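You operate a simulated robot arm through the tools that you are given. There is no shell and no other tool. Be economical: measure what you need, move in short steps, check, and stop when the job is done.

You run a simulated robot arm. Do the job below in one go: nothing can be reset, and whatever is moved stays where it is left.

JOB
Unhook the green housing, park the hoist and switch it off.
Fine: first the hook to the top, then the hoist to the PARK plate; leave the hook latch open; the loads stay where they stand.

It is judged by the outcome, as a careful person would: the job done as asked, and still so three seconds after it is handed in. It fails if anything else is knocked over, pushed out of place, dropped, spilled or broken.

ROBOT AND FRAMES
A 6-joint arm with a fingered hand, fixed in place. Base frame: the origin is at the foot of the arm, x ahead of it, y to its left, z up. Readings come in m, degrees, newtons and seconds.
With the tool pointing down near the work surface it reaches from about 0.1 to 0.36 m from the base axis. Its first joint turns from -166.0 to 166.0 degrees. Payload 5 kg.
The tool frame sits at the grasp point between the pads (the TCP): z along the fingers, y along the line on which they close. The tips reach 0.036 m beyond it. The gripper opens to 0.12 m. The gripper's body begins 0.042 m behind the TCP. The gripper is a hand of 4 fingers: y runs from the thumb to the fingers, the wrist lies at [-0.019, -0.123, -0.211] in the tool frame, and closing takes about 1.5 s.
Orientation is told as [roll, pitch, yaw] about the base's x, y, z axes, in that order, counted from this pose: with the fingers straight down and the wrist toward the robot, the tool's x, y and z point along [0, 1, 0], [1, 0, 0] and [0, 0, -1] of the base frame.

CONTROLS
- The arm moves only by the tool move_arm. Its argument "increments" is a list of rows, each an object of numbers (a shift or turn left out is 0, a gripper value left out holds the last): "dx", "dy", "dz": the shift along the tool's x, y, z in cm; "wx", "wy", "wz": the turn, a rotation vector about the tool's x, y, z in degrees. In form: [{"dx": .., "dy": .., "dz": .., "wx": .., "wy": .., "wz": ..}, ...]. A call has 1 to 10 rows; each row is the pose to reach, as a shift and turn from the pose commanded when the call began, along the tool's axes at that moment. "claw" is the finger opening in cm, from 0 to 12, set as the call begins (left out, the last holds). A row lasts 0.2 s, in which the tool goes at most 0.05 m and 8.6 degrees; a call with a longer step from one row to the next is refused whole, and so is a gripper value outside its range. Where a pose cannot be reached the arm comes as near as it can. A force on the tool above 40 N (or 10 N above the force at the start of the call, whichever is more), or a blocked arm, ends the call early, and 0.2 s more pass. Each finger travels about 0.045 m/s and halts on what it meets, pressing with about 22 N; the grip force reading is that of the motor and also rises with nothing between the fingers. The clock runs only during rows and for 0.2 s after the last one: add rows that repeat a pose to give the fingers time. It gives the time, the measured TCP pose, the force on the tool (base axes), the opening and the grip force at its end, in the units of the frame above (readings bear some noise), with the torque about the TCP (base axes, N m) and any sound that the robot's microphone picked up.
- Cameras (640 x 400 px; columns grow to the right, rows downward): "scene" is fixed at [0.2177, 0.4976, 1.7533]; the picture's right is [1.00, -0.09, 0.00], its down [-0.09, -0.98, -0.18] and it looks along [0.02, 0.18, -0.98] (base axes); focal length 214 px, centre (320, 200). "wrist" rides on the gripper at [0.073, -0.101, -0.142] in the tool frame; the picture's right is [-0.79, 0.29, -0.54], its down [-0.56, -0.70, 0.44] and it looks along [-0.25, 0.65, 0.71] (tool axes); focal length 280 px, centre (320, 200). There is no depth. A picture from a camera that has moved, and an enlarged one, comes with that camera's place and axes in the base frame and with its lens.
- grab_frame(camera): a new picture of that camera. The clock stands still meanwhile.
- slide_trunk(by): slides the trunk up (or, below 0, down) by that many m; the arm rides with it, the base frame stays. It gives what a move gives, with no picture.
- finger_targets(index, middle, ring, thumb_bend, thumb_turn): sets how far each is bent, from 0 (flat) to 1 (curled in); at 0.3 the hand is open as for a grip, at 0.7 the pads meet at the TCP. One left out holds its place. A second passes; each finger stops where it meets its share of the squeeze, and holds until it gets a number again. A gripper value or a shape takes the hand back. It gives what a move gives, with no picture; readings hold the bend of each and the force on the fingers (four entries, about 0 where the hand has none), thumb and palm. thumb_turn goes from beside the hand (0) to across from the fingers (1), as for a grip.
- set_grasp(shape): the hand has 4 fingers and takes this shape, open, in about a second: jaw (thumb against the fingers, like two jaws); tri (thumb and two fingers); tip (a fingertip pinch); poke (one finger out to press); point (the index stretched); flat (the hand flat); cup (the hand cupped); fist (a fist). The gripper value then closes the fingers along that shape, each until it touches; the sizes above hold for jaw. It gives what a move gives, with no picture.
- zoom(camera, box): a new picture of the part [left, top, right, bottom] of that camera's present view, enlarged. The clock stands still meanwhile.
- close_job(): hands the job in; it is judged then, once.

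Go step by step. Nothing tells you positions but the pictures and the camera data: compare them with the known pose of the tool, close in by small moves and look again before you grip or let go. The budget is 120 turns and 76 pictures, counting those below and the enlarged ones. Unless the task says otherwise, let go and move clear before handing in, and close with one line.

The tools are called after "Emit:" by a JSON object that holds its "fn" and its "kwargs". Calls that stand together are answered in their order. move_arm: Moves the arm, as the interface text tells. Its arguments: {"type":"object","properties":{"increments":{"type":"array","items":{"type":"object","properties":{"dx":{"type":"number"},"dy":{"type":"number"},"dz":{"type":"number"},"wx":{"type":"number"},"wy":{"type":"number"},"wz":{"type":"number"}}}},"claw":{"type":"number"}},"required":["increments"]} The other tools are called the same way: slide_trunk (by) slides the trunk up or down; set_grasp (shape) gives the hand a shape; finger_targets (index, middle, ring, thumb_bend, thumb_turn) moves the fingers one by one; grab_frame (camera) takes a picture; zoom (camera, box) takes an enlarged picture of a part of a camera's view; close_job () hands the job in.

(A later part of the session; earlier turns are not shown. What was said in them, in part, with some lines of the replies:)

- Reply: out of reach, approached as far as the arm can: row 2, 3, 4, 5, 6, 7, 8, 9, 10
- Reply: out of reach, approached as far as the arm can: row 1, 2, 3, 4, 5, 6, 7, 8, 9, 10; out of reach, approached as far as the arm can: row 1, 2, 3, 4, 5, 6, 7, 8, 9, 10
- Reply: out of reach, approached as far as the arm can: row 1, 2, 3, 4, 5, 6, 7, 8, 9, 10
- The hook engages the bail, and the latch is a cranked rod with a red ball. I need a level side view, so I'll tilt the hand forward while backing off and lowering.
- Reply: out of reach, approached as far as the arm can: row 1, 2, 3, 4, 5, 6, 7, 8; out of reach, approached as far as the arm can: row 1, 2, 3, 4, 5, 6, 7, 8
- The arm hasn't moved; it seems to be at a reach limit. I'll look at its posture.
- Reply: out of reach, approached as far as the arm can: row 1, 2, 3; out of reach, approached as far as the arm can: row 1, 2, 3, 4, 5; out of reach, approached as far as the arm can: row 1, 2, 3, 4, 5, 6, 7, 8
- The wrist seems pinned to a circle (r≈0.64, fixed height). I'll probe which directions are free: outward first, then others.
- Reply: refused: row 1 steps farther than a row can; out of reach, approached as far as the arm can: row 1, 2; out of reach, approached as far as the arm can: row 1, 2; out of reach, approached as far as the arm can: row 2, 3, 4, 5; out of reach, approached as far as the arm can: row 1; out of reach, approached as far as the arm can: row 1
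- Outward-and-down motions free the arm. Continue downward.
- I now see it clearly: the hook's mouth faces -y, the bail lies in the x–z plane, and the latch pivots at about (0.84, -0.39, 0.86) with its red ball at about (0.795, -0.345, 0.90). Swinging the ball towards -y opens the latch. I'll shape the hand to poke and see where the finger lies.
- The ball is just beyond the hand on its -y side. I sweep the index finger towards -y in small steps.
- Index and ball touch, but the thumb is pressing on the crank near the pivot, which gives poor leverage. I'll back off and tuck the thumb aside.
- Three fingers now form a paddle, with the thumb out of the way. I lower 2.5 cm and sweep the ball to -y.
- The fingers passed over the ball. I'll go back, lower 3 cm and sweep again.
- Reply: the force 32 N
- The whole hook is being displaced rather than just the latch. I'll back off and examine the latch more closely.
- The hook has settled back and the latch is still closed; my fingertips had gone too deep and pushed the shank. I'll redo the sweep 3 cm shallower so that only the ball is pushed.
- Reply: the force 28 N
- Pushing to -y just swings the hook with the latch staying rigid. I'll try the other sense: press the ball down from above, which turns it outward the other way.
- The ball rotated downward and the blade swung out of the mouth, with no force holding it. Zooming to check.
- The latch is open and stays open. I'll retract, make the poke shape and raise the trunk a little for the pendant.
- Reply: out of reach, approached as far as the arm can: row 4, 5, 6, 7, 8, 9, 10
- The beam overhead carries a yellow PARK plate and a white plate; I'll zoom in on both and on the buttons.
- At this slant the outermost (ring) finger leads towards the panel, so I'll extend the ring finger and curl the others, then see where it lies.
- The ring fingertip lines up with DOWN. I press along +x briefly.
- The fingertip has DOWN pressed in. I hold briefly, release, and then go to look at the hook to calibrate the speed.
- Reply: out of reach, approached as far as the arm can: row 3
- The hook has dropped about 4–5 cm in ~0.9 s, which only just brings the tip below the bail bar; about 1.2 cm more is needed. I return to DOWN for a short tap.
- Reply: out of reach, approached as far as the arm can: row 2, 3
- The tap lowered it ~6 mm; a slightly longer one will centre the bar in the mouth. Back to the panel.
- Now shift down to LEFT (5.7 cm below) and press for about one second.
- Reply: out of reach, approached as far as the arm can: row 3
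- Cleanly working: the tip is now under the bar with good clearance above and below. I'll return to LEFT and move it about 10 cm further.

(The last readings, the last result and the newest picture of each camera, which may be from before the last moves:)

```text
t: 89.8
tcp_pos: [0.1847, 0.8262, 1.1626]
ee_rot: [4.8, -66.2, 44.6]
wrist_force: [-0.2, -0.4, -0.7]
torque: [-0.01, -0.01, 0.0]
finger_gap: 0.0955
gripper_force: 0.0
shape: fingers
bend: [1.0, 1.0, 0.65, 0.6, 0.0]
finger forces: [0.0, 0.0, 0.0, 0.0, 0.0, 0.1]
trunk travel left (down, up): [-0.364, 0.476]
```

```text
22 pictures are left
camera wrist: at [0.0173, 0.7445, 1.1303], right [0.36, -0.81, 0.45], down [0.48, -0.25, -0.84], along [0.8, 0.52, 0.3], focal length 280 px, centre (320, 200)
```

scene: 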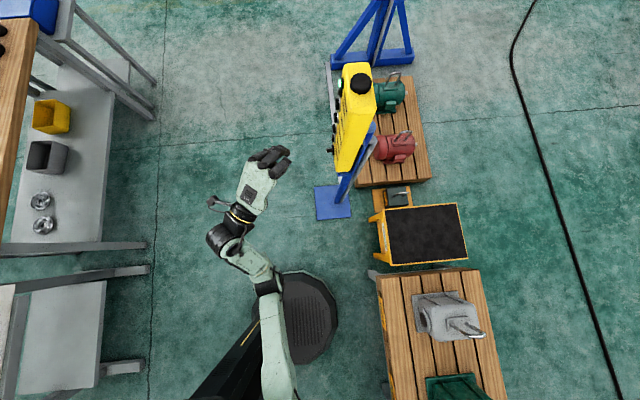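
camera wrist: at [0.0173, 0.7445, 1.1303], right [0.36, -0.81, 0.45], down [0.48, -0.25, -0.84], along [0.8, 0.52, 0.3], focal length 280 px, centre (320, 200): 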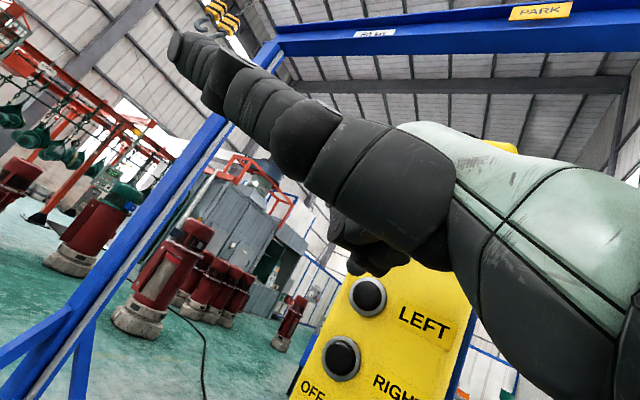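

Emit:
{"fn": "move_arm", "kwargs": {"increments": [{"dx": -2.1, "dy": 0.4, "dz": 1.8}, {"dx": -4, "dy": 1.05, "dz": 3.25}, {"dx": -4.7, "dy": 1.3, "dz": 3.8}, {"dx": -4.7, "dy": 1.3, "dz": 3.8}, {"dx": -4.7, "dy": 1.3, "dz": 3.8}, {"dx": -4.7, "dy": 1.3, "dz": 3.8}, {"dx": -4.7, "dy": 1.3, "dz": 3.8}, {"dx": -4.7, "dy": 1.3, "dz": 3.8}, {"dx": -4.7, "dy": 1.3, "dz": 3.8}, {"dx": -4.7, "dy": 1.3, "dz": 3.8}]}}

Emit:
{"fn": "move_arm", "kwargs": {"increments": [{"dx": 0}, {"dx": 0}, {"dx": 1.3, "dy": -0.5, "dz": -1}, {"dx": 4.5, "dy": -1.7, "dz": -3.4}]}}

Emit:
{"fn": "move_arm", "kwargs": {"increments": [{"dx": -1, "dy": 0, "dz": -4.2, "wx": -0.2, "wy": -7, "wz": 3.1}, {"dx": -2, "dy": 0, "dz": -8.4, "wx": -0.4, "wy": -14, "wz": 6.2}, {"dx": -3, "dy": 0.5, "dz": -12.6, "wx": -0.6, "wy": -21, "wz": 9.3}, {"dx": -4, "dy": 1, "dz": -16.8, "wx": -0.8, "wy": -28, "wz": 12.4}, {"dx": -5, "dy": 1.5, "dz": -20, "wx": -1, "wy": -35, "wz": 15.5}, {"dx": -6, "dy": 1.5, "dz": -20, "wx": -1.2, "wy": -42, "wz": 18.6}, {"dx": -6, "dy": 1.5, "dz": -20, "wx": -1.4, "wy": -49, "wz": 21.7}, {"dx": -6, "dy": 1.5, "dz": -20, "wx": -1.6, "wy": -56, "wz": 24.8}]}}

Emit:
{"fn": "move_arm", "kwargs": {"increments": [{"wx": 8, "dy": -1}, {"wx": 16, "dy": -2}, {"wx": 22, "dy": -3}]}}

Emit:
{"fn": "zoom", "kwargs": {"camera": "wrist", "box": [330, 280, 450, 390]}}

```text
t: 92.0
tcp_pos: [0.2441, 0.8254, 1.1576]
ee_rot: [4.6, -66.2, 44.8]
wrist_force: [-9.8, 2.4, 2.9]
torque: [0.01, -0.18, 0.17]
finger_gap: 0.0957
gripper_force: 5.7
shape: fingers
bend: [1.0, 1.0, 0.66, 0.6, 0.0]
finger forces: [0.0, 0.0, 10.1, 0.0, 0.1, 0.0]
trunk travel left (down, up): [-0.364, 0.476]
```

```text
t: 93.0
tcp_pos: [0.1844, 0.8244, 1.1566]
ee_rot: [4.7, -66.3, 44.8]
wrist_force: [-1.0, -0.1, -0.1]
torque: [-0.01, -0.02, -0.04]
finger_gap: 0.0958
gripper_force: 0.1
shape: fingers
bend: [1.0, 1.0, 0.65, 0.6, 0.0]
finger forces: [0.1, 0.1, 0.0, 0.0, 0.0, 0.0]
trunk travel left (down, up): [-0.364, 0.476]
```

```text
t: 94.8
tcp_pos: [0.1164, 0.6508, 1.2495]
ee_rot: [4.5, -65.8, -16.6]
wrist_force: [-0.3, 0.2, -0.3]
torque: [0.01, 0.02, -0.01]
finger_gap: 0.0955
gripper_force: 0.2
shape: fingers
bend: [1.0, 1.0, 0.65, 0.6, 0.0]
finger forces: [0.0, 0.1, 0.1, 0.0, 0.1, 0.0]
trunk travel left (down, up): [-0.364, 0.476]
```

```text
t: 95.6
tcp_pos: [0.1302, 0.6425, 1.2205]
ee_rot: [3.0, -44.5, -13.0]
wrist_force: [0.5, 0.4, -0.3]
torque: [-0.01, 0.01, 0.0]
finger_gap: 0.0958
gripper_force: 0.1
shape: fingers
bend: [1.0, 1.0, 0.65, 0.6, 0.0]
finger forces: [0.1, 0.0, 0.0, 0.1, 0.0, 0.1]
out of reach, approached as far as the arm can: row 3
trunk travel left (down, up): [-0.364, 0.476]
```

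```text
3.64 times, centred on (390, 335) of wrist
camera zoom: at [-0.0252, 0.7444, 1.2548], right [-0.33, -0.76, 0.56], down [-0.29, -0.48, -0.83], along [0.9, -0.43, -0.06], focal length 1020 px, centre (66, -291)
```

zoom: 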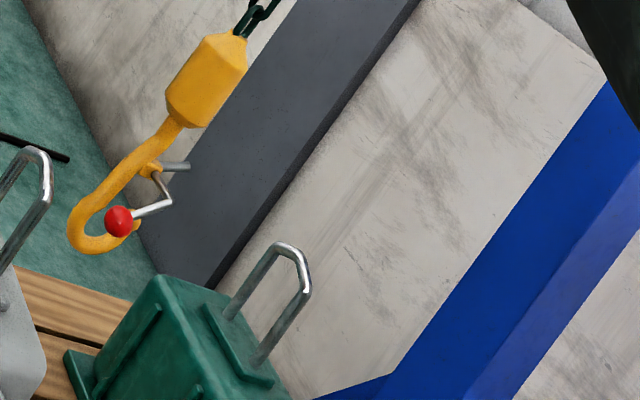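

The hook is fully free of the bail, housing untouched, latch open. Now I go to UP.

Emit:
{"fn": "slide_trunk", "kwargs": {"by": 0.002}}

Emit:
{"fn": "move_arm", "kwargs": {"increments": [{"wx": -7}, {"wx": -14}, {"wx": -21.5}]}}

Emit:
{"fn": "move_arm", "kwargs": {"increments": [{"dx": 1.8, "dy": 0.2, "dz": -0.9, "wx": 0.2, "wy": 6.8, "wz": -3}, {"dx": 3.6, "dy": 0.5, "dz": -1.8, "wx": 0.4, "wy": 13.6, "wz": -6}, {"dx": 5.4, "dy": 0.7, "dz": -2.7, "wx": 0.7, "wy": 20.4, "wz": -9}, {"dx": 7.2, "dy": 1, "dz": -3.6, "wx": 0.9, "wy": 27.2, "wz": -12}, {"dx": 9, "dy": 1.2, "dz": -4.5, "wx": 1.1, "wy": 34, "wz": -15}, {"dx": 10.8, "dy": 1.5, "dz": -5.4, "wx": 1.4, "wy": 40.8, "wz": -18}, {"dx": 12.6, "dy": 1.7, "dz": -6.3, "wx": 1.6, "wy": 47.6, "wz": -21}, {"dx": 14.4, "dy": 2, "dz": -7.2, "wx": 1.8, "wy": 54.8, "wz": -24.2}, {"dx": 16.7, "dy": 3.7, "dz": -3.7, "wx": 1.8, "wy": 54.8, "wz": -24.2}, {"dx": 19, "dy": 5.4, "dz": -0.2, "wx": 1.8, "wy": 54.8, "wz": -24.2}]}}

Emit:
{"fn": "grab_frame", "kwargs": {"camera": "wrist"}}

```text
t: 96.1
tcp_pos: [0.129, 0.642, 1.2237]
ee_rot: [3.0, -44.7, -13.1]
wrist_force: [-0.1, 0.3, 0.2]
torque: [-0.02, 0.01, -0.01]
finger_gap: 0.0958
gripper_force: 0.1
shape: fingers
bend: [1.0, 1.0, 0.65, 0.6, 0.0]
finger forces: [0.1, 0.1, 0.0, 0.0, 0.1, 0.0]
trunk travel left (down, up): [-0.366, 0.474]
```

```text
t: 96.9
tcp_pos: [0.128, 0.6426, 1.2241]
ee_rot: [4.9, -66.1, -15.5]
wrist_force: [0.1, 0.4, 0.2]
torque: [0.01, -0.03, -0.01]
finger_gap: 0.0954
gripper_force: 0.0
shape: fingers
bend: [1.0, 1.0, 0.65, 0.6, 0.0]
finger forces: [0.0, 0.0, 0.0, 0.0, 0.1, 0.0]
trunk travel left (down, up): [-0.366, 0.474]
```

```text
t: 99.1
tcp_pos: [0.1841, 0.8246, 1.2812]
ee_rot: [4.9, -66.4, 44.6]
wrist_force: [-0.2, -0.4, -0.5]
torque: [0.02, 0.05, 0.0]
finger_gap: 0.0958
gripper_force: 0.0
shape: fingers
bend: [1.0, 1.0, 0.65, 0.6, 0.0]
finger forces: [0.0, 0.1, 0.1, 0.0, 0.0, 0.0]
trunk travel left (down, up): [-0.366, 0.474]
```

```text
20 pictures are left
camera wrist: at [0.0171, 0.7426, 1.2484], right [0.36, -0.82, 0.45], down [0.48, -0.25, -0.84], along [0.8, 0.52, 0.31], focal length 280 px, centre (320, 200)
```

wrist: 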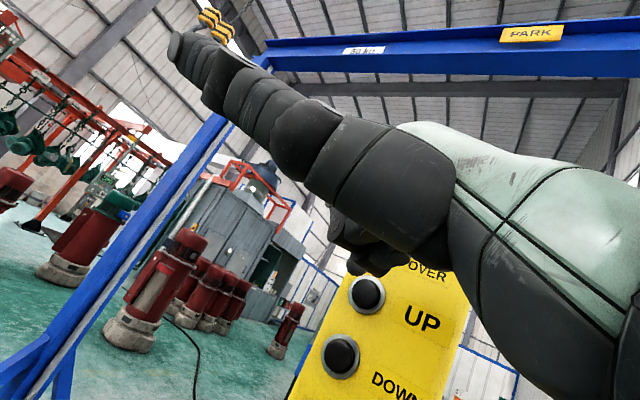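

Emit:
{"fn": "move_arm", "kwargs": {"increments": [{"dx": -2.1, "dy": 0.5, "dz": 1.8}, {"dx": -4, "dy": 1.15, "dz": 3.2}, {"dx": -4.7, "dy": 1.4, "dz": 3.8}, {"dx": -4.7, "dy": 1.4, "dz": 3.8}, {"dx": -4.7, "dy": 1.4, "dz": 3.8}, {"dx": -4.7, "dy": 1.4, "dz": 3.8}, {"dx": -4.7, "dy": 1.4, "dz": 3.8}, {"dx": -4.7, "dy": 1.4, "dz": 3.8}, {"dx": -4.7, "dy": 1.4, "dz": 3.8}, {"dx": -4.7, "dy": 1.4, "dz": 3.8}]}}

Emit:
{"fn": "move_arm", "kwargs": {"increments": [{"dx": 0}, {"dx": 0}, {"dx": 0}, {"dx": 0}, {"dx": 0}, {"dx": 0}, {"dx": 0}, {"dx": 0}, {"dx": 0}, {"dx": 0}]}}

Emit:
{"fn": "move_arm", "kwargs": {"increments": [{"dx": 0}, {"dx": 0}, {"dx": 0}, {"dx": 0}, {"dx": 0}, {"dx": 0}, {"dx": 0}, {"dx": 0}, {"dx": 0}, {"dx": 0}]}}

Emit:
{"fn": "move_arm", "kwargs": {"increments": [{"dx": 0}, {"dx": 0}, {"dx": 0}, {"dx": 0}, {"dx": 0}, {"dx": 0}, {"dx": 0}, {"dx": 0}, {"dx": 0}, {"dx": 0}]}}

Emit:
{"fn": "move_arm", "kwargs": {"increments": [{"dx": 0}, {"dx": 0}, {"dx": 0}, {"dx": 0}, {"dx": 0}, {"dx": 0}, {"dx": 0}, {"dx": 0}, {"dx": 0}, {"dx": 0}]}}

Emit:
{"fn": "zoom", "kwargs": {"camera": "wrist", "box": [260, 180, 500, 340]}}

```text
t: 101.3
tcp_pos: [0.2428, 0.8224, 1.278]
ee_rot: [4.6, -66.5, 44.8]
wrist_force: [-8.4, 1.1, 2.9]
torque: [0.0, -0.1, 0.05]
finger_gap: 0.0959
gripper_force: 4.0
shape: fingers
bend: [1.0, 1.0, 0.66, 0.6, 0.0]
finger forces: [0.0, 0.0, 8.2, 0.0, 0.1, 0.1]
trunk travel left (down, up): [-0.366, 0.474]
```

```text
t: 103.5
tcp_pos: [0.2445, 0.8231, 1.2765]
ee_rot: [4.5, -66.5, 44.9]
wrist_force: [-8.6, 1.5, 3.2]
torque: [-0.03, -0.13, 0.03]
finger_gap: 0.0956
gripper_force: 4.7
shape: fingers
bend: [1.0, 1.0, 0.66, 0.6, 0.0]
finger forces: [0.0, 0.1, 8.3, 0.0, 0.1, 0.1]
trunk travel left (down, up): [-0.366, 0.474]
```

```text
t: 105.7
tcp_pos: [0.2444, 0.8238, 1.2774]
ee_rot: [4.6, -66.5, 44.8]
wrist_force: [-8.8, 0.8, 3.2]
torque: [0.01, -0.14, 0.03]
finger_gap: 0.0956
gripper_force: 4.1
shape: fingers
bend: [1.0, 1.0, 0.66, 0.6, 0.0]
finger forces: [0.0, 0.2, 8.4, 0.0, 0.1, 0.1]
trunk travel left (down, up): [-0.366, 0.474]
```

```text
t: 107.9
tcp_pos: [0.2437, 0.8226, 1.2784]
ee_rot: [4.6, -66.4, 44.9]
wrist_force: [-7.8, 0.0, 2.5]
torque: [0.01, -0.13, 0.05]
finger_gap: 0.0955
gripper_force: 4.4
shape: fingers
bend: [1.0, 1.0, 0.66, 0.6, 0.0]
finger forces: [0.0, 0.1, 8.2, 0.0, 0.1, 0.0]
trunk travel left (down, up): [-0.366, 0.474]
```

```text
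t: 110.1
tcp_pos: [0.2433, 0.8227, 1.2772]
ee_rot: [4.6, -66.5, 44.9]
wrist_force: [-9.0, 0.9, 2.9]
torque: [0.01, -0.14, 0.08]
finger_gap: 0.0956
gripper_force: 3.9
shape: fingers
bend: [1.0, 1.0, 0.66, 0.6, 0.0]
finger forces: [0.0, 0.0, 8.3, 0.0, 0.0, 0.1]
trunk travel left (down, up): [-0.366, 0.474]
```

```text
2.50 times, centred on (380, 260) of wrist
camera zoom: at [0.0764, 0.7418, 1.2443], right [0.36, -0.82, 0.45], down [0.49, -0.25, -0.84], along [0.8, 0.52, 0.31], focal length 701 px, centre (170, 50)
```

zoom: 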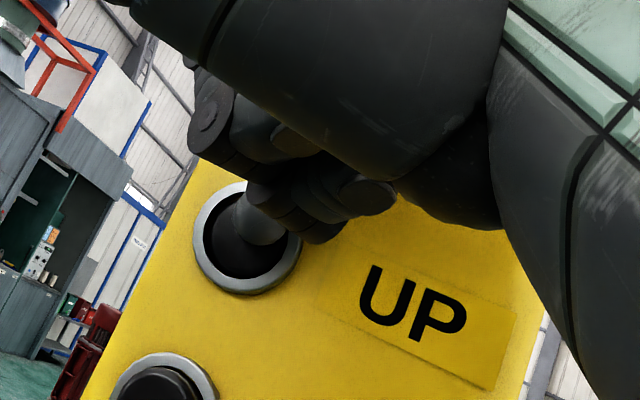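

UP is held in. I keep holding, then will check the hook.

Emit:
{"fn": "move_arm", "kwargs": {"increments": [{"dx": 0}, {"dx": 0}, {"dx": 0}, {"dx": 0}, {"dx": 0}, {"dx": 0}, {"dx": 0}, {"dx": 0}, {"dx": 0}, {"dx": 0}]}}

Emit:
{"fn": "move_arm", "kwargs": {"increments": [{"dx": 0}, {"dx": 0}, {"dx": 0}, {"dx": 0}, {"dx": 0}, {"dx": 0}, {"dx": 0}, {"dx": 0}, {"dx": 0}, {"dx": 0}]}}

Emit:
{"fn": "move_arm", "kwargs": {"increments": [{"dx": 0}, {"dx": 0}, {"dx": 0}, {"dx": 0}, {"dx": 0}, {"dx": 0}, {"dx": 0}, {"dx": 0}, {"dx": 0}, {"dx": 0}]}}

Emit:
{"fn": "move_arm", "kwargs": {"increments": [{"dx": 0}, {"dx": 0}, {"dx": 0}, {"dx": 0}, {"dx": 2.1, "dy": -0.8, "dz": -1.6}, {"dx": 4.5, "dy": -1.7, "dz": -3.4}]}}

Emit:
{"fn": "move_arm", "kwargs": {"increments": [{"dx": -1, "dy": -0.5, "dz": -4.2, "wx": -0.2, "wy": -7, "wz": 3.1}, {"dx": -2, "dy": -1, "dz": -8.4, "wx": -0.4, "wy": -14, "wz": 6.2}, {"dx": -3, "dy": -2, "dz": -12.6, "wx": -0.6, "wy": -21, "wz": 9.3}, {"dx": -4, "dy": -3, "dz": -16.8, "wx": -0.8, "wy": -28, "wz": 12.4}, {"dx": -5, "dy": -4, "dz": -19, "wx": -1, "wy": -35, "wz": 15.5}, {"dx": -6, "dy": -4, "dz": -19, "wx": -1.2, "wy": -42, "wz": 18.6}, {"dx": -6, "dy": -4, "dz": -19, "wx": -1.4, "wy": -49, "wz": 21.7}, {"dx": -6, "dy": -4, "dz": -19, "wx": -1.6, "wy": -56, "wz": 24.8}]}}

Emit:
{"fn": "grab_frame", "kwargs": {"camera": "wrist"}}

```text
t: 112.3
tcp_pos: [0.2429, 0.8238, 1.277]
ee_rot: [4.6, -66.5, 44.9]
wrist_force: [-8.0, 0.9, 1.8]
torque: [-0.01, -0.09, 0.06]
finger_gap: 0.0958
gripper_force: 3.7
shape: fingers
bend: [1.0, 1.0, 0.66, 0.6, 0.0]
finger forces: [0.1, 0.0, 8.2, 0.0, 0.0, 0.0]
trunk travel left (down, up): [-0.366, 0.474]
```

```text
t: 114.5
tcp_pos: [0.2426, 0.8228, 1.2771]
ee_rot: [4.7, -66.5, 44.9]
wrist_force: [-8.4, 1.5, 2.7]
torque: [0.03, -0.09, 0.09]
finger_gap: 0.0956
gripper_force: 3.8
shape: fingers
bend: [1.0, 1.0, 0.66, 0.6, 0.0]
finger forces: [0.1, 0.1, 8.2, 0.1, 0.0, 0.0]
trunk travel left (down, up): [-0.366, 0.474]
```

```text
t: 116.7
tcp_pos: [0.2444, 0.8227, 1.2766]
ee_rot: [4.6, -66.5, 44.8]
wrist_force: [-9.6, 1.4, 1.7]
torque: [0.01, -0.1, 0.06]
finger_gap: 0.0958
gripper_force: 4.6
shape: fingers
bend: [1.0, 1.0, 0.66, 0.6, 0.0]
finger forces: [0.0, 0.1, 8.2, 0.0, 0.0, 0.0]
trunk travel left (down, up): [-0.366, 0.474]
```

```text
t: 118.1
tcp_pos: [0.185, 0.8231, 1.2778]
ee_rot: [4.6, -66.5, 44.8]
wrist_force: [0.0, -0.4, -0.2]
torque: [-0.01, 0.0, 0.01]
finger_gap: 0.0957
gripper_force: 0.0
shape: fingers
bend: [1.0, 1.0, 0.65, 0.6, 0.0]
finger forces: [0.1, 0.1, 0.0, 0.0, 0.1, 0.0]
trunk travel left (down, up): [-0.366, 0.474]
```

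```text
t: 119.9
tcp_pos: [0.1099, 0.6385, 1.3139]
ee_rot: [5.1, -65.9, -17.0]
wrist_force: [0.9, 0.3, 0.4]
torque: [0.0, -0.04, -0.03]
finger_gap: 0.0957
gripper_force: 0.0
shape: fingers
bend: [1.0, 1.0, 0.65, 0.6, 0.0]
finger forces: [0.0, 0.0, 0.0, 0.1, 0.0, 0.1]
trunk travel left (down, up): [-0.366, 0.474]
```

```text
18 pictures are left
camera wrist: at [-0.0422, 0.7472, 1.2821], right [-0.54, -0.71, 0.45], down [0.0, -0.54, -0.84], along [0.84, -0.45, 0.3], focal length 280 px, centre (320, 200)
```

wrist: 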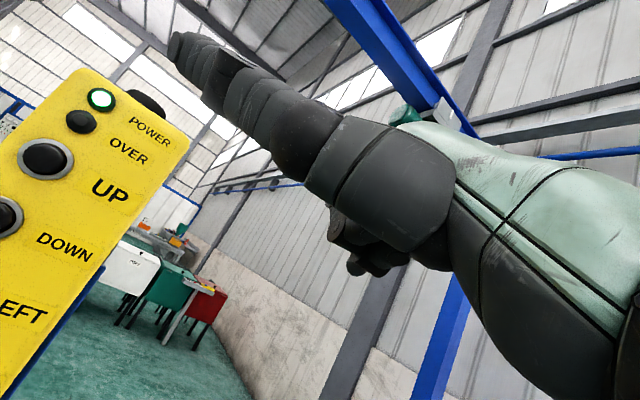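

Emit:
{"fn": "move_arm", "kwargs": {"increments": [{"dx": -3.3, "dy": 1.2, "dz": 2.3, "wy": -6.4, "wz": 2.8}, {"dx": -6.6, "dy": 2.3, "dz": 4.6, "wy": -12.8, "wz": 5.6}, {"dx": -9.8, "dy": 3.5, "dz": 7, "wy": -19.2, "wz": 8.4}, {"dx": -13.1, "dy": 4.6, "dz": 9.3, "wy": -25.6, "wz": 11.2}, {"dx": -16.4, "dy": 5.8, "dz": 11.6, "wy": -32, "wz": 14}]}}

Emit:
{"fn": "grab_frame", "kwargs": {"camera": "wrist"}}

```text
t: 121.1
tcp_pos: [0.2026, 0.4498, 1.3141]
ee_rot: [3.3, -64.9, -50.2]
wrist_force: [0.0, 0.3, 0.5]
torque: [0.0, 0.03, -0.02]
finger_gap: 0.0958
gripper_force: 0.0
shape: fingers
bend: [1.0, 1.0, 0.65, 0.6, 0.0]
finger forces: [0.0, 0.0, 0.1, 0.1, 0.0, 0.1]
trunk travel left (down, up): [-0.366, 0.474]
```

```text
17 pictures are left
camera wrist: at [0.1401, 0.6258, 1.2855], right [-0.84, -0.27, 0.47], down [-0.33, -0.44, -0.84], along [0.44, -0.85, 0.28], focal length 280 px, centre (320, 200)
```

wrist: 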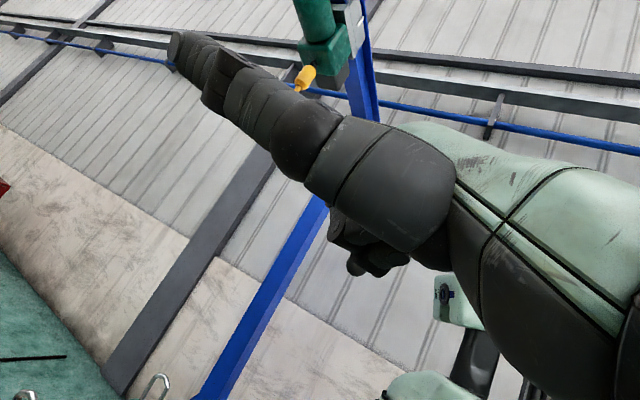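

Emit:
{"fn": "zoom", "kwargs": {"camera": "wrist", "box": [250, 0, 400, 130]}}

```text
3.08 times, centred on (325, 65) of wrist
camera zoom: at [0.1401, 0.6258, 1.2855], right [-0.84, -0.27, 0.47], down [-0.33, -0.44, -0.84], along [0.44, -0.85, 0.28], focal length 863 px, centre (305, 615)
```

zoom: 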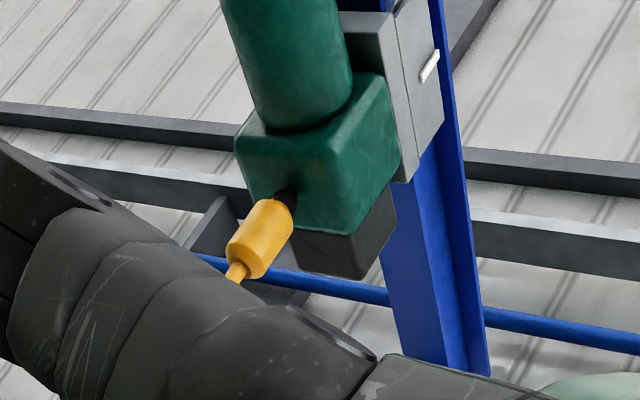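

The hook block is right under the hoist body at about (0.86, -0.11, 2.0), essentially at the top. I'll press UP once more to be sure, then travel LEFT.

Emit:
{"fn": "move_arm", "kwargs": {"increments": [{"dx": 1.5, "dy": -2.1, "dz": -3.8, "wx": 0.2, "wy": 7.2, "wz": -3.4}, {"dx": 3, "dy": -4.2, "dz": -7.6, "wx": 0.4, "wy": 14.4, "wz": -6.8}, {"dx": 4.5, "dy": -6.3, "dz": -11.4, "wx": 0.6, "wy": 21.6, "wz": -10.2}, {"dx": 6, "dy": -8.4, "dz": -15.2, "wx": 0.8, "wy": 28.8, "wz": -13.5}, {"dx": 7.4, "dy": -10.6, "dz": -19, "wx": 1, "wy": 36.2, "wz": -16.9}]}}

Emit:
{"fn": "move_arm", "kwargs": {"increments": [{"dx": 1.7, "dy": -0.4, "dz": -0.2, "wx": 0.2, "wy": 6.2, "wz": -2.9}, {"dx": 3.4, "dy": -0.9, "dz": -0.4, "wx": 0.4, "wy": 12.4, "wz": -5.8}, {"dx": 5.1, "dy": -1.3, "dz": -0.5, "wx": 0.5, "wy": 18.6, "wz": -8.7}, {"dx": 6.8, "dy": -1.8, "dz": -0.7, "wx": 0.7, "wy": 24.8, "wz": -11.6}, {"dx": 8.5, "dy": -2.2, "dz": -0.9, "wx": 0.8, "wy": 31, "wz": -14.5}, {"dx": 10.2, "dy": -2.6, "dz": -1, "wx": 1, "wy": 37.3, "wz": -17.4}, {"dx": 12, "dy": -3.1, "dz": -1.2, "wx": 1.1, "wy": 43.5, "wz": -20.3}, {"dx": 13.7, "dy": -3.5, "dz": -1.4, "wx": 1.3, "wy": 49.7, "wz": -23.2}, {"dx": 15.4, "dy": -1.9, "dz": 2.3, "wx": 1.3, "wy": 49.7, "wz": -23.2}, {"dx": 17.1, "dy": -0.2, "dz": 6, "wx": 1.3, "wy": 49.7, "wz": -23.2}]}}

Emit:
{"fn": "grab_frame", "kwargs": {"camera": "wrist"}}

```text
t: 122.3
tcp_pos: [0.1063, 0.6608, 1.2978]
ee_rot: [3.5, -64.9, -10.3]
wrist_force: [0.5, 0.5, -0.2]
torque: [0.03, 0.03, 0.01]
finger_gap: 0.0956
gripper_force: 0.1
shape: fingers
bend: [1.0, 1.0, 0.65, 0.6, 0.0]
finger forces: [0.0, 0.0, 0.0, 0.1, 0.0, 0.1]
trunk travel left (down, up): [-0.366, 0.474]
```

```text
t: 124.5
tcp_pos: [0.184, 0.8244, 1.2751]
ee_rot: [3.6, -65.0, 44.4]
wrist_force: [-0.2, -0.2, 1.1]
torque: [0.0, 0.01, 0.03]
finger_gap: 0.0956
gripper_force: 0.0
shape: fingers
bend: [1.0, 1.0, 0.65, 0.6, 0.0]
finger forces: [0.0, 0.1, 0.0, 0.1, 0.1, 0.0]
trunk travel left (down, up): [-0.366, 0.474]
```

```text
15 pictures are left
camera wrist: at [0.0135, 0.7473, 1.2465], right [0.34, -0.81, 0.47], down [0.47, -0.28, -0.84], along [0.81, 0.51, 0.28], focal length 280 px, centre (320, 200)
```

wrist: 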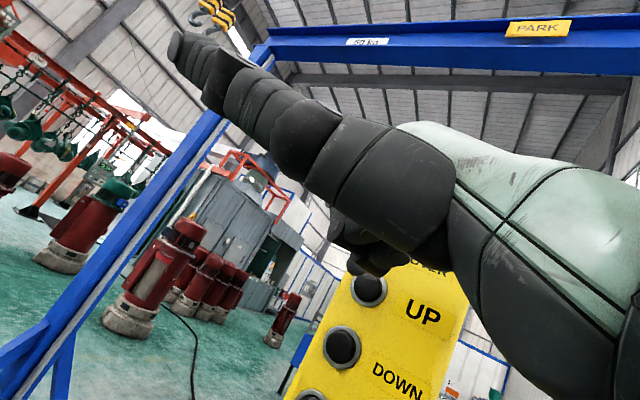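

Emit:
{"fn": "move_arm", "kwargs": {"increments": [{"dx": -2.1, "dy": 0.8, "dz": 1.6}, {"dx": -4, "dy": 1.6, "dz": 3.05}, {"dx": -4.7, "dy": 1.85, "dz": 3.6}, {"dx": -4.7, "dy": 1.85, "dz": 3.6}, {"dx": -4.7, "dy": 1.85, "dz": 3.6}, {"dx": -4.7, "dy": 1.85, "dz": 3.6}, {"dx": -4.7, "dy": 1.85, "dz": 3.6}, {"dx": -4.7, "dy": 1.85, "dz": 3.6}, {"dx": -4.7, "dy": 1.85, "dz": 3.6}, {"dx": -4.7, "dy": 1.85, "dz": 3.6}]}}

Emit:
{"fn": "move_arm", "kwargs": {"increments": [{"dx": 0}, {"dx": 0}, {"dx": 0}, {"dx": 0}, {"dx": 0}, {"dx": 0}, {"dx": 2.1, "dy": -0.8, "dz": -1.6}, {"dx": 4.6, "dy": -1.8, "dz": -3.5}]}}

Emit:
{"fn": "move_arm", "kwargs": {"increments": [{"dx": -0.1, "dy": -3.6, "dz": 1.7}, {"dx": -0.2, "dy": -7.2, "dz": 3.4}, {"dx": -0.3, "dy": -10.7, "dz": 5}]}}

Emit:
{"fn": "grab_frame", "kwargs": {"camera": "wrist"}}

```text
t: 126.7
tcp_pos: [0.2417, 0.824, 1.2768]
ee_rot: [3.6, -65.1, 44.6]
wrist_force: [-4.4, -0.2, 2.4]
torque: [-0.01, -0.05, 0.06]
finger_gap: 0.0957
gripper_force: 1.7
shape: fingers
bend: [1.0, 1.0, 0.66, 0.6, 0.0]
finger forces: [0.0, 0.0, 4.2, 0.1, 0.0, 0.0]
trunk travel left (down, up): [-0.366, 0.474]
```

```text
t: 128.5
tcp_pos: [0.1822, 0.8249, 1.2768]
ee_rot: [3.5, -64.9, 44.6]
wrist_force: [0.0, -0.3, -0.5]
torque: [0.02, -0.02, -0.02]
finger_gap: 0.0953
gripper_force: 0.1
shape: fingers
bend: [1.0, 1.0, 0.65, 0.6, 0.0]
finger forces: [0.0, 0.1, 0.0, 0.1, 0.0, 0.1]
trunk travel left (down, up): [-0.366, 0.474]
```

```text
t: 129.3
tcp_pos: [0.1818, 0.8273, 1.1591]
ee_rot: [3.7, -65.0, 44.3]
wrist_force: [0.5, 0.9, 0.1]
torque: [-0.02, 0.0, -0.02]
finger_gap: 0.0957
gripper_force: 0.0
shape: fingers
bend: [1.0, 1.0, 0.65, 0.6, 0.0]
finger forces: [0.1, 0.0, 0.0, 0.0, 0.0, 0.0]
trunk travel left (down, up): [-0.366, 0.474]
```

```text
14 pictures are left
camera wrist: at [0.0128, 0.7481, 1.1289], right [0.34, -0.81, 0.47], down [0.47, -0.28, -0.84], along [0.81, 0.51, 0.28], focal length 280 px, centre (320, 200)
```

wrist: 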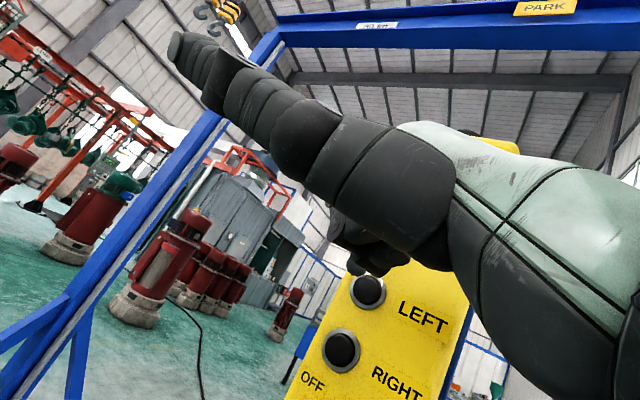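

Emit:
{"fn": "move_arm", "kwargs": {"increments": [{"dx": -2.2, "dy": 0.7, "dz": 1.8}, {"dx": -4.2, "dy": 1.5, "dz": 3.3}, {"dx": -5, "dy": 1.8, "dz": 3.9}, {"dx": -5, "dy": 1.8, "dz": 3.9}, {"dx": -5, "dy": 1.8, "dz": 3.9}, {"dx": -5, "dy": 1.8, "dz": 3.9}, {"dx": -5, "dy": 1.8, "dz": 3.9}, {"dx": -5, "dy": 1.8, "dz": 3.9}, {"dx": -5, "dy": 1.8, "dz": 3.9}, {"dx": -5, "dy": 1.8, "dz": 3.9}]}}

Emit:
{"fn": "move_arm", "kwargs": {"increments": [{"dx": 0}, {"dx": 0}, {"dx": 0}, {"dx": 0}, {"dx": 0}, {"dx": 0}, {"dx": 0}, {"dx": 0}, {"dx": 0}, {"dx": 0}]}}

Emit:
{"fn": "move_arm", "kwargs": {"increments": [{"dx": 0}, {"dx": 0}, {"dx": 0}, {"dx": 0}, {"dx": 0}, {"dx": 0}, {"dx": 0}, {"dx": 0}, {"dx": 0}, {"dx": 0}]}}

Emit:
{"fn": "move_arm", "kwargs": {"increments": [{"dx": 0}, {"dx": 2.2, "dy": -0.8, "dz": -1.7}, {"dx": 4.9, "dy": -1.8, "dz": -3.8}]}}

Emit:
{"fn": "grab_frame", "kwargs": {"camera": "wrist"}}

```text
t: 131.5
tcp_pos: [0.2451, 0.8238, 1.1589]
ee_rot: [3.4, -65.0, 44.6]
wrist_force: [-14.5, 2.5, 4.3]
torque: [0.01, -0.22, 0.13]
finger_gap: 0.0956
gripper_force: 6.7
shape: fingers
bend: [1.0, 1.0, 0.67, 0.6, 0.0]
finger forces: [0.1, 0.0, 15.2, 0.0, 0.0, 0.1]
trunk travel left (down, up): [-0.366, 0.474]
```

```text
t: 133.7
tcp_pos: [0.246, 0.8222, 1.1573]
ee_rot: [3.4, -65.0, 44.5]
wrist_force: [-15.6, 1.6, 4.1]
torque: [0.0, -0.25, 0.13]
finger_gap: 0.0956
gripper_force: 8.0
shape: fingers
bend: [1.0, 1.0, 0.67, 0.6, 0.0]
finger forces: [0.1, 0.0, 15.4, 0.1, 0.1, 0.1]
trunk travel left (down, up): [-0.366, 0.474]
```

```text
t: 135.9
tcp_pos: [0.2468, 0.8229, 1.1593]
ee_rot: [3.5, -65.2, 44.5]
wrist_force: [-15.5, 2.7, 4.9]
torque: [-0.02, -0.24, 0.12]
finger_gap: 0.0957
gripper_force: 7.8
shape: fingers
bend: [1.0, 1.0, 0.67, 0.6, 0.0]
finger forces: [0.1, 0.1, 15.5, 0.1, 0.0, 0.0]
trunk travel left (down, up): [-0.366, 0.474]
```

```text
t: 136.7
tcp_pos: [0.1823, 0.8247, 1.1575]
ee_rot: [3.4, -65.1, 44.7]
wrist_force: [0.3, -0.1, -0.1]
torque: [-0.02, 0.02, -0.02]
finger_gap: 0.0958
gripper_force: 0.0
shape: fingers
bend: [1.0, 1.0, 0.65, 0.6, 0.0]
finger forces: [0.1, 0.0, 0.0, 0.0, 0.0, 0.0]
trunk travel left (down, up): [-0.366, 0.474]
```

```text
13 pictures are left
camera wrist: at [0.0134, 0.7475, 1.1279], right [0.34, -0.81, 0.47], down [0.47, -0.29, -0.84], along [0.81, 0.51, 0.28], focal length 280 px, centre (320, 200)
```

wrist: 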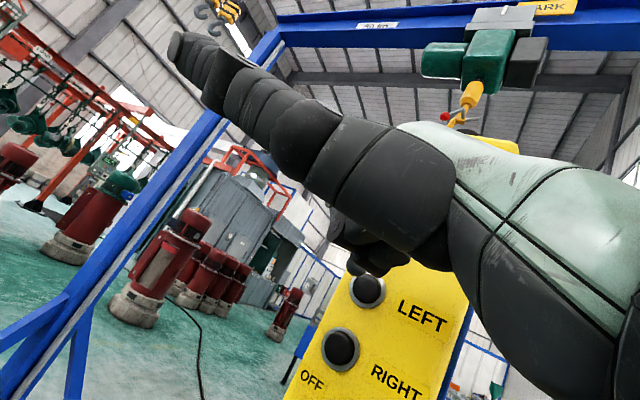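

The hoist has already reached and slightly passed the PARK plate. Zooming.

Emit:
{"fn": "zoom", "kwargs": {"camera": "wrist", "box": [400, 0, 600, 140]}}

```text
2.86 times, centred on (500, 70) of wrist
camera zoom: at [0.0134, 0.7475, 1.1279], right [0.34, -0.81, 0.47], down [0.47, -0.29, -0.84], along [0.81, 0.51, 0.28], focal length 801 px, centre (-194, 571)
```

zoom: 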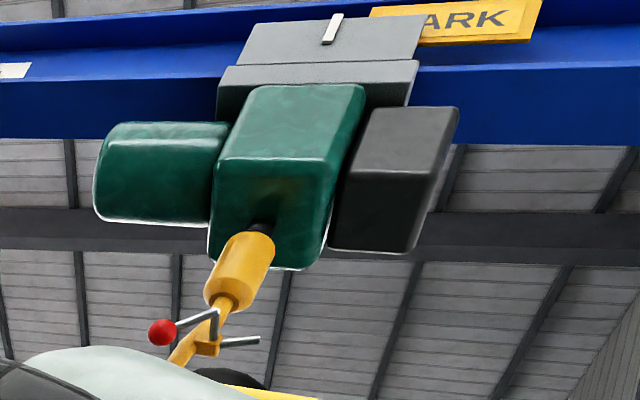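

The hook is at the top with latch open, but the pointer is about 14 cm beyond PARK. I'll press RIGHT for about 1.8 s.

Emit:
{"fn": "move_arm", "kwargs": {"increments": [{"dx": 0, "dy": -2.6, "dz": 1.2}, {"dx": -0.2, "dy": -5.2, "dz": 2.4}]}}

Emit:
{"fn": "zoom", "kwargs": {"camera": "wrist", "box": [260, 200, 480, 400]}}

```text
t: 137.3
tcp_pos: [0.1852, 0.8235, 1.1011]
ee_rot: [3.6, -64.9, 44.3]
wrist_force: [-0.4, -0.3, 0.1]
torque: [0.01, -0.01, 0.01]
finger_gap: 0.0956
gripper_force: 0.1
shape: fingers
bend: [1.0, 1.0, 0.65, 0.6, 0.0]
finger forces: [0.0, 0.0, 0.1, 0.0, 0.0, 0.0]
trunk travel left (down, up): [-0.366, 0.474]
```

```text
2.00 times, centred on (370, 300) of wrist
camera zoom: at [0.0153, 0.7466, 1.072], right [0.34, -0.81, 0.47], down [0.47, -0.28, -0.84], along [0.81, 0.51, 0.28], focal length 561 px, centre (220, 0)
```

zoom: 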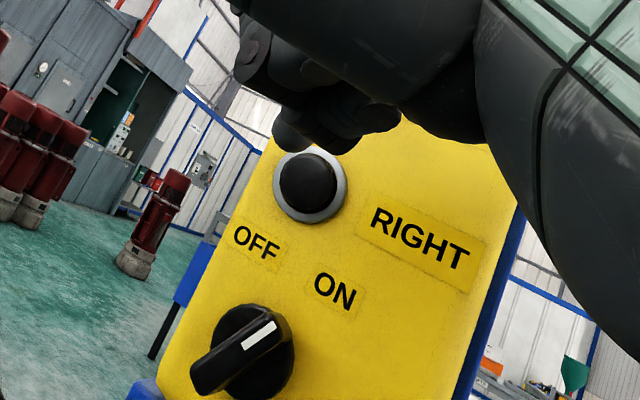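

Emit:
{"fn": "move_arm", "kwargs": {"increments": [{"dx": -4, "dy": 1.4, "dz": 2.6}, {"dx": -4.8, "dy": 1.7, "dz": 3.7}, {"dx": -4.8, "dy": 1.7, "dz": 3.7}, {"dx": -4.8, "dy": 1.7, "dz": 3.7}, {"dx": -4.8, "dy": 1.7, "dz": 3.7}, {"dx": -4.8, "dy": 1.7, "dz": 3.7}, {"dx": -4.8, "dy": 1.7, "dz": 3.7}, {"dx": -4.8, "dy": 1.7, "dz": 3.7}, {"dx": -2.4, "dy": 0.9, "dz": 1.9}, {"dx": 0}]}}

Emit:
{"fn": "zoom", "kwargs": {"camera": "wrist", "box": [400, 0, 640, 140]}}

```text
t: 139.5
tcp_pos: [0.1839, 0.8244, 1.1003]
ee_rot: [3.5, -65.0, 44.5]
wrist_force: [0.5, -0.3, -0.7]
torque: [0.01, 0.0, 0.0]
finger_gap: 0.096
gripper_force: 0.0
shape: fingers
bend: [1.0, 1.0, 0.65, 0.6, 0.0]
finger forces: [0.1, 0.0, 0.1, 0.0, 0.0, 0.1]
trunk travel left (down, up): [-0.366, 0.474]
```

```text
2.67 times, centred on (520, 70) of wrist
camera zoom: at [0.0147, 0.7463, 1.071], right [0.34, -0.81, 0.47], down [0.47, -0.28, -0.84], along [0.81, 0.51, 0.28], focal length 748 px, centre (-213, 547)
```

zoom: 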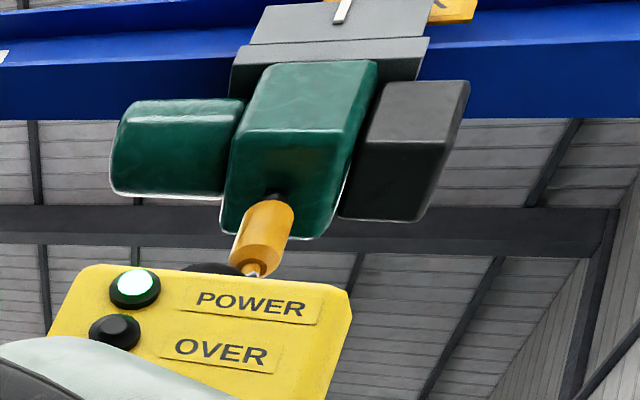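

Moved about 7 cm; another 6 cm to the right is needed to centre on the plate.

Emit:
{"fn": "move_arm", "kwargs": {"increments": [{"dx": -4, "dy": 1.4, "dz": 2.6}, {"dx": -4.8, "dy": 1.7, "dz": 3.7}, {"dx": -4.8, "dy": 1.7, "dz": 3.7}, {"dx": -4.8, "dy": 1.7, "dz": 3.7}, {"dx": -4.8, "dy": 1.7, "dz": 3.7}, {"dx": -4.8, "dy": 1.7, "dz": 3.7}, {"dx": -4.8, "dy": 1.7, "dz": 3.7}, {"dx": -2.4, "dy": 0.9, "dz": 1.9}, {"dx": 0}]}}

Emit:
{"fn": "zoom", "kwargs": {"camera": "wrist", "box": [400, 0, 640, 140]}}

```text
t: 141.5
tcp_pos: [0.1838, 0.8239, 1.0994]
ee_rot: [3.4, -64.9, 44.4]
wrist_force: [-0.2, 0.8, 0.7]
torque: [0.02, -0.01, -0.01]
finger_gap: 0.0955
gripper_force: 0.0
shape: fingers
bend: [1.0, 1.0, 0.65, 0.6, 0.0]
finger forces: [0.1, 0.0, 0.0, 0.1, 0.0, 0.1]
trunk travel left (down, up): [-0.366, 0.474]
```

```text
2.67 times, centred on (520, 70) of wrist
camera zoom: at [0.0147, 0.7463, 1.0703], right [0.34, -0.81, 0.47], down [0.47, -0.29, -0.84], along [0.81, 0.51, 0.28], focal length 748 px, centre (-213, 547)
```

zoom: 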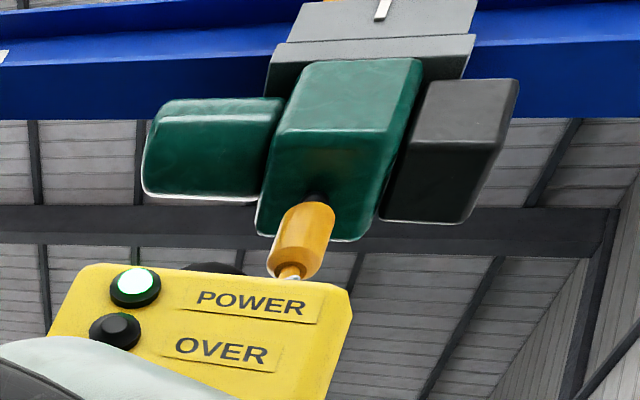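

Emit:
{"fn": "move_arm", "kwargs": {"increments": [{"dx": -4, "dy": 1.4, "dz": 2.6}, {"dx": -4.8, "dy": 1.7, "dz": 3.7}, {"dx": -4.8, "dy": 1.7, "dz": 3.7}, {"dx": -4.8, "dy": 1.7, "dz": 3.7}, {"dx": -4.8, "dy": 1.7, "dz": 3.7}, {"dx": -2.4, "dy": 0.9, "dz": 1.9}, {"dx": 0}, {"dx": 0, "dy": 3.5, "dz": -2}, {"dx": 0, "dy": 3.5, "dz": -2}]}}

Emit:
{"fn": "zoom", "kwargs": {"camera": "wrist", "box": [400, 0, 640, 140]}}

```text
t: 143.5
tcp_pos: [0.1825, 0.8236, 1.1399]
ee_rot: [3.4, -65.0, 44.5]
wrist_force: [0.4, 0.8, 0.1]
torque: [0.01, -0.02, 0.0]
finger_gap: 0.096
gripper_force: 0.1
shape: fingers
bend: [1.0, 1.0, 0.65, 0.6, 0.0]
finger forces: [0.0, 0.0, 0.0, 0.1, 0.0, 0.0]
trunk travel left (down, up): [-0.366, 0.474]
```

```text
2.67 times, centred on (520, 70) of wrist
camera zoom: at [0.0139, 0.7448, 1.1109], right [0.34, -0.81, 0.47], down [0.47, -0.28, -0.84], along [0.81, 0.51, 0.28], focal length 748 px, centre (-213, 547)
```

zoom: 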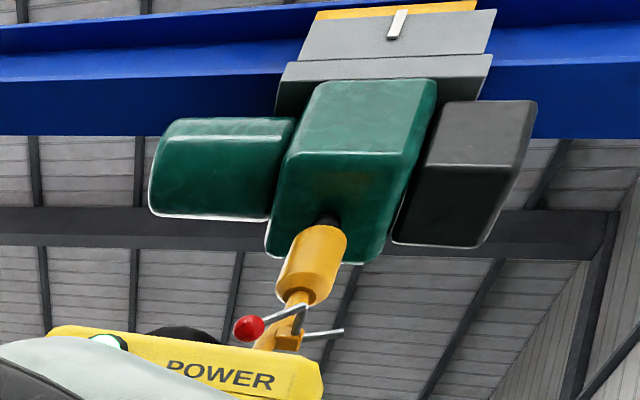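

The pointer is centred on PARK, hook at top, latch open. Now the OFF/ON rotary: I'll bring the fingertip to the -y side of its upper end and push it towards OFF (+y).

Emit:
{"fn": "move_arm", "kwargs": {"increments": [{"dx": -1.6, "dy": -3.7, "dz": 0.3}, {"dx": -3.2, "dy": -7.4, "dz": 0.6}, {"dx": -4.8, "dy": -11, "dz": 0.9}, {"dx": -7.4, "dy": -9.9, "dz": 3.1}]}}

Emit:
{"fn": "zoom", "kwargs": {"camera": "wrist", "box": [260, 200, 460, 360]}}

```text
t: 144.5
tcp_pos: [0.2269, 0.7631, 1.0364]
ee_rot: [3.6, -65.0, 44.3]
wrist_force: [1.0, -0.2, 0.6]
torque: [0.05, -0.03, 0.01]
finger_gap: 0.0957
gripper_force: 0.1
shape: fingers
bend: [1.0, 1.0, 0.65, 0.6, 0.0]
finger forces: [0.0, 0.0, 0.0, 0.0, 0.0, 0.0]
trunk travel left (down, up): [-0.366, 0.474]
```

```text
2.50 times, centred on (360, 280) of wrist
camera zoom: at [0.0578, 0.6857, 1.0073], right [0.34, -0.81, 0.47], down [0.47, -0.28, -0.84], along [0.81, 0.51, 0.28], focal length 701 px, centre (220, 0)
```

zoom: 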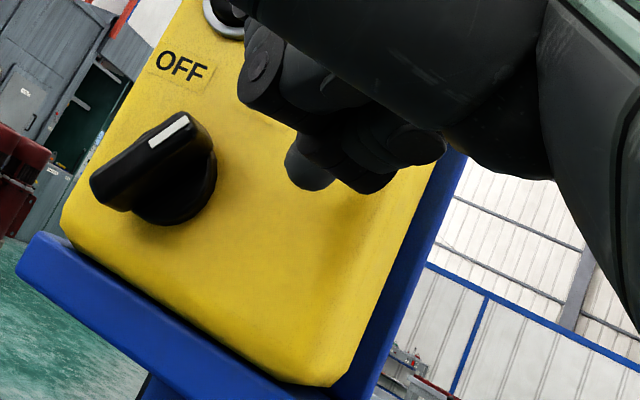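

Emit:
{"fn": "move_arm", "kwargs": {"increments": [{"dx": 1.35, "dy": 0.6, "dz": 1.35}, {"dx": 2.4, "dy": 1.0, "dz": 2.4}, {"dx": 3, "dy": 1.3, "dz": 3}, {"dx": 3.5, "dy": 1.55, "dz": 3.5}, {"dx": 3.9, "dy": 1.7, "dz": 3.9}]}}

Emit:
{"fn": "zoom", "kwargs": {"camera": "wrist", "box": [260, 200, 460, 360]}}

```text
t: 145.7
tcp_pos: [0.2257, 0.8218, 1.0389]
ee_rot: [3.6, -65.2, 44.4]
wrist_force: [-1.8, 1.4, 6.3]
torque: [-0.02, -0.31, 0.09]
finger_gap: 0.0956
gripper_force: 3.2
shape: fingers
bend: [1.0, 1.0, 0.61, 0.6, 0.0]
finger forces: [0.0, 0.0, 6.7, 0.0, 0.0, 0.0]
trunk travel left (down, up): [-0.366, 0.474]
```

```text
2.50 times, centred on (360, 280) of wrist
camera zoom: at [0.0557, 0.7436, 1.0089], right [0.34, -0.81, 0.47], down [0.47, -0.28, -0.84], along [0.81, 0.51, 0.29], focal length 701 px, centre (220, 0)
```

zoom: 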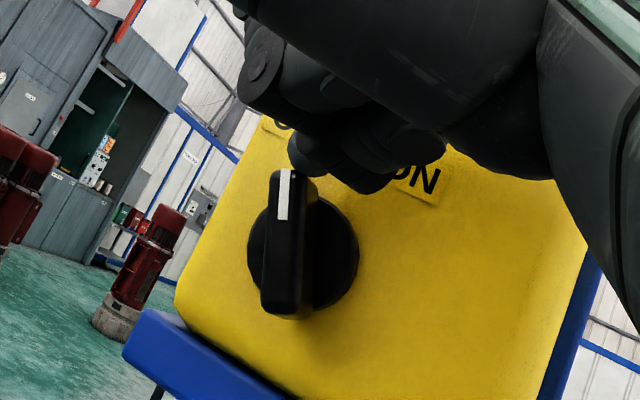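

The lever swung to OFF. I'll back off and check the power lamp and knob.

Emit:
{"fn": "move_arm", "kwargs": {"increments": [{"dx": -1.3, "dy": -0.6, "dz": -1.3}, {"dx": -1, "dy": -1.5, "dz": -4.5}, {"dx": 0, "dy": -2.5, "dz": -8}, {"dx": 1, "dy": -3, "dz": -11}, {"dx": 1, "dy": -3, "dz": -14}]}}

Emit:
{"fn": "grab_frame", "kwargs": {"camera": "wrist"}}

```text
t: 146.9
tcp_pos: [0.1251, 0.7236, 1.0692]
ee_rot: [3.5, -65.1, 44.5]
wrist_force: [-0.1, 0.2, 0.1]
torque: [0.03, 0.01, -0.01]
finger_gap: 0.0957
gripper_force: 0.1
shape: fingers
bend: [1.0, 1.0, 0.65, 0.6, 0.0]
finger forces: [0.0, 0.0, 0.0, 0.1, 0.0, 0.0]
trunk travel left (down, up): [-0.366, 0.474]
```

```text
5 pictures are left
camera wrist: at [-0.0438, 0.646, 1.0394], right [0.34, -0.81, 0.47], down [0.47, -0.28, -0.84], along [0.81, 0.51, 0.28], focal length 280 px, centre (320, 200)
```

wrist: 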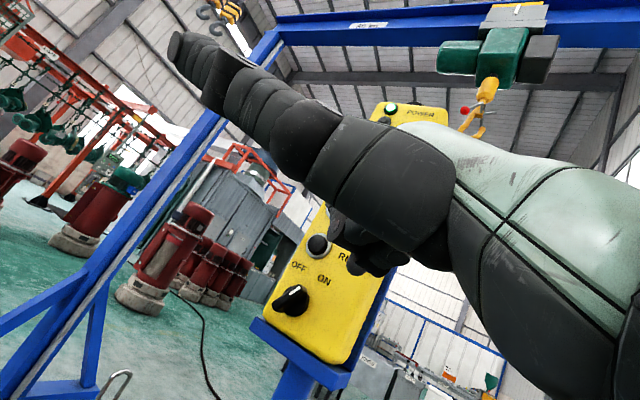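

Emit:
{"fn": "zoom", "kwargs": {"camera": "wrist", "box": [250, 80, 470, 350]}}

```text
1.48 times, centred on (360, 215) of wrist
camera zoom: at [-0.0438, 0.646, 1.0394], right [0.34, -0.81, 0.47], down [0.47, -0.28, -0.84], along [0.81, 0.51, 0.28], focal length 415 px, centre (261, 178)
```

zoom: 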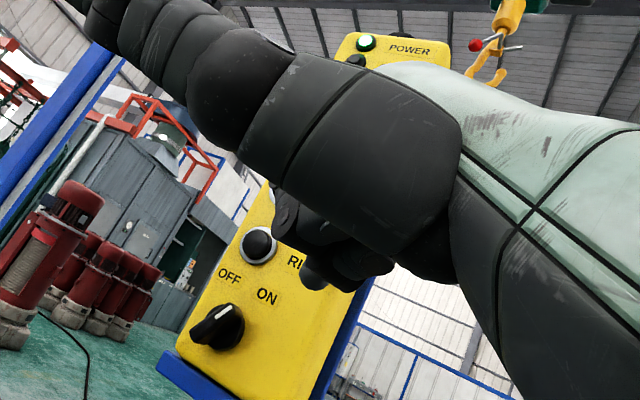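

The lever sprang back to ON: the tip had ridden onto its end before the click. I'll repeat slightly lower and push farther, finishing down-left along the arc.

Emit:
{"fn": "move_arm", "kwargs": {"increments": [{"dx": -1.8, "dy": 0.2, "dz": 3.3}, {"dx": -3.7, "dy": 0.4, "dz": 6.6}, {"dx": -5.5, "dy": 0.5, "dz": 9.9}]}}

Emit:
{"fn": "move_arm", "kwargs": {"increments": [{"dx": 1.35, "dy": 0.59, "dz": 1.35}, {"dx": 2.7, "dy": 1.18, "dz": 2.7}, {"dx": 3.7, "dy": 1.63, "dz": 3.72}, {"dx": 4.52, "dy": 1.98, "dz": 4.53}, {"dx": 5.11, "dy": 1.8, "dz": 5.35}, {"dx": 5.7, "dy": 1.43, "dz": 6.26}, {"dx": 6.02, "dy": 1.03, "dz": 6.84}, {"dx": 6.02, "dy": 1.03, "dz": 6.84}]}}

Emit:
{"fn": "zoom", "kwargs": {"camera": "wrist", "box": [260, 200, 460, 360]}}

```text
t: 147.7
tcp_pos: [0.2299, 0.7564, 1.0275]
ee_rot: [3.6, -65.0, 44.4]
wrist_force: [-0.5, 0.2, 0.3]
torque: [0.0, 0.02, 0.02]
finger_gap: 0.0959
gripper_force: 0.0
shape: fingers
bend: [1.0, 1.0, 0.65, 0.6, 0.0]
finger forces: [0.0, 0.0, 0.0, 0.0, 0.0, 0.0]
trunk travel left (down, up): [-0.366, 0.474]
```

```text
t: 148.9
tcp_pos: [0.2323, 0.823, 1.0388]
ee_rot: [4.1, -66.0, 42.9]
wrist_force: [5.9, -26.5, 13.1]
torque: [-0.24, -0.47, -1.06]
finger_gap: 0.0957
gripper_force: 13.9
shape: fingers
bend: [1.0, 1.0, 0.75, 0.6, 0.0]
finger forces: [0.1, 0.0, 28.3, 0.0, 0.0, 0.0]
trunk travel left (down, up): [-0.366, 0.474]
stopped in row 6: the force on the tool passed its limit at 43 N (the readings are from after the stop); the commanded pose is now the measured one
```

```text
2.50 times, centred on (360, 280) of wrist
camera zoom: at [0.0627, 0.7472, 1.0068], right [0.33, -0.83, 0.46], down [0.47, -0.28, -0.84], along [0.82, 0.49, 0.3], focal length 701 px, centre (220, 0)
```

zoom: 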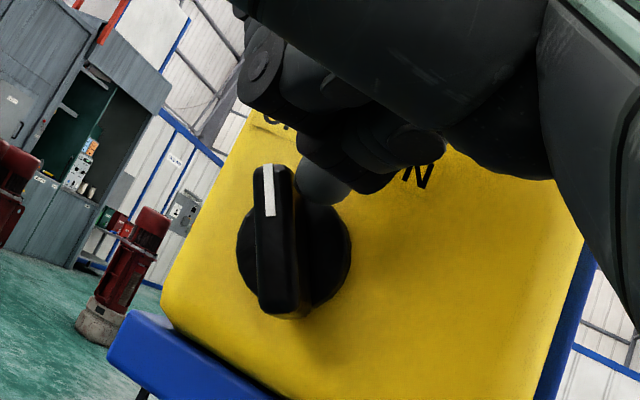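

The lever is now hard against its OFF stop. I back off to -y and check.

Emit:
{"fn": "move_arm", "kwargs": {"increments": [{"dx": -1.3, "dy": -0.6, "dz": -1.3}, {"dx": -2.7, "dy": -1.2, "dz": -2.7}, {"dx": -1.7, "dy": -2.5, "dz": -6}, {"dx": -0.7, "dy": -3, "dz": -10}, {"dx": 0, "dy": -3, "dz": -14}]}}

Emit:
{"fn": "zoom", "kwargs": {"camera": "wrist", "box": [240, 80, 480, 350]}}

```text
t: 150.1
tcp_pos: [0.1343, 0.7237, 1.0602]
ee_rot: [3.4, -65.4, 44.1]
wrist_force: [-1.0, 0.2, 0.0]
torque: [-0.01, -0.08, 0.0]
finger_gap: 0.0959
gripper_force: 0.0
shape: fingers
bend: [1.0, 1.0, 0.65, 0.6, 0.0]
finger forces: [0.1, 0.0, 0.0, 0.0, 0.0, 0.0]
trunk travel left (down, up): [-0.366, 0.474]
```

```text
1.48 times, centred on (360, 215) of wrist
camera zoom: at [-0.0348, 0.6473, 1.0299], right [0.33, -0.82, 0.47], down [0.47, -0.28, -0.83], along [0.82, 0.5, 0.29], focal length 415 px, centre (261, 178)
```

zoom: 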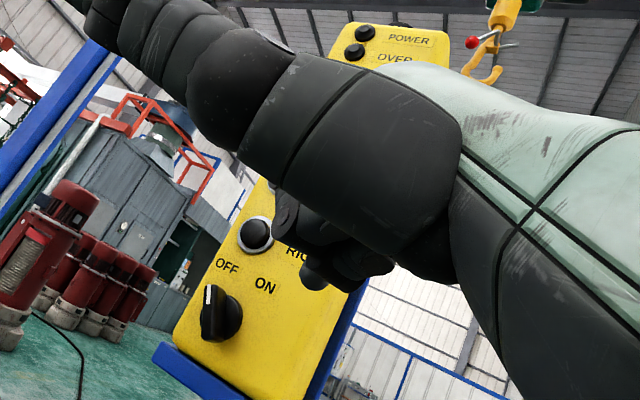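

The power lamp is dark and the lever stays at OFF; the hook is at the top under PARK with its latch open. One last look at the scene before handing in.

Emit:
{"fn": "grab_frame", "kwargs": {"camera": "scene"}}

```text
1 pictures are left
```

scene: 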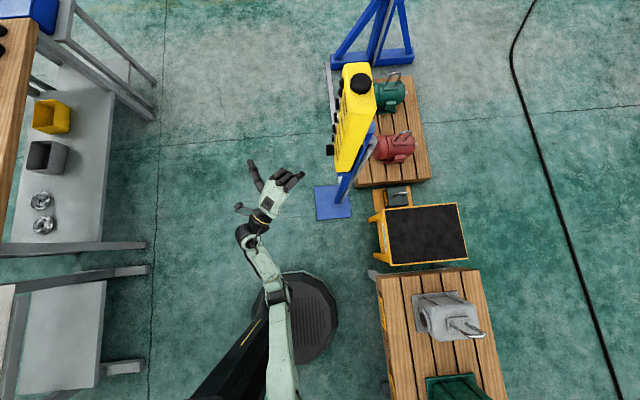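

All loads stand where they were and the hand is clear, so I'm handing in.

Emit:
{"fn": "close_job", "kwargs": {}}

```text
The job is handed in.
```

The green housing is unhooked and still in place, the hook is at the top with its latch open, and the hoist is at the PARK plate and switched off.
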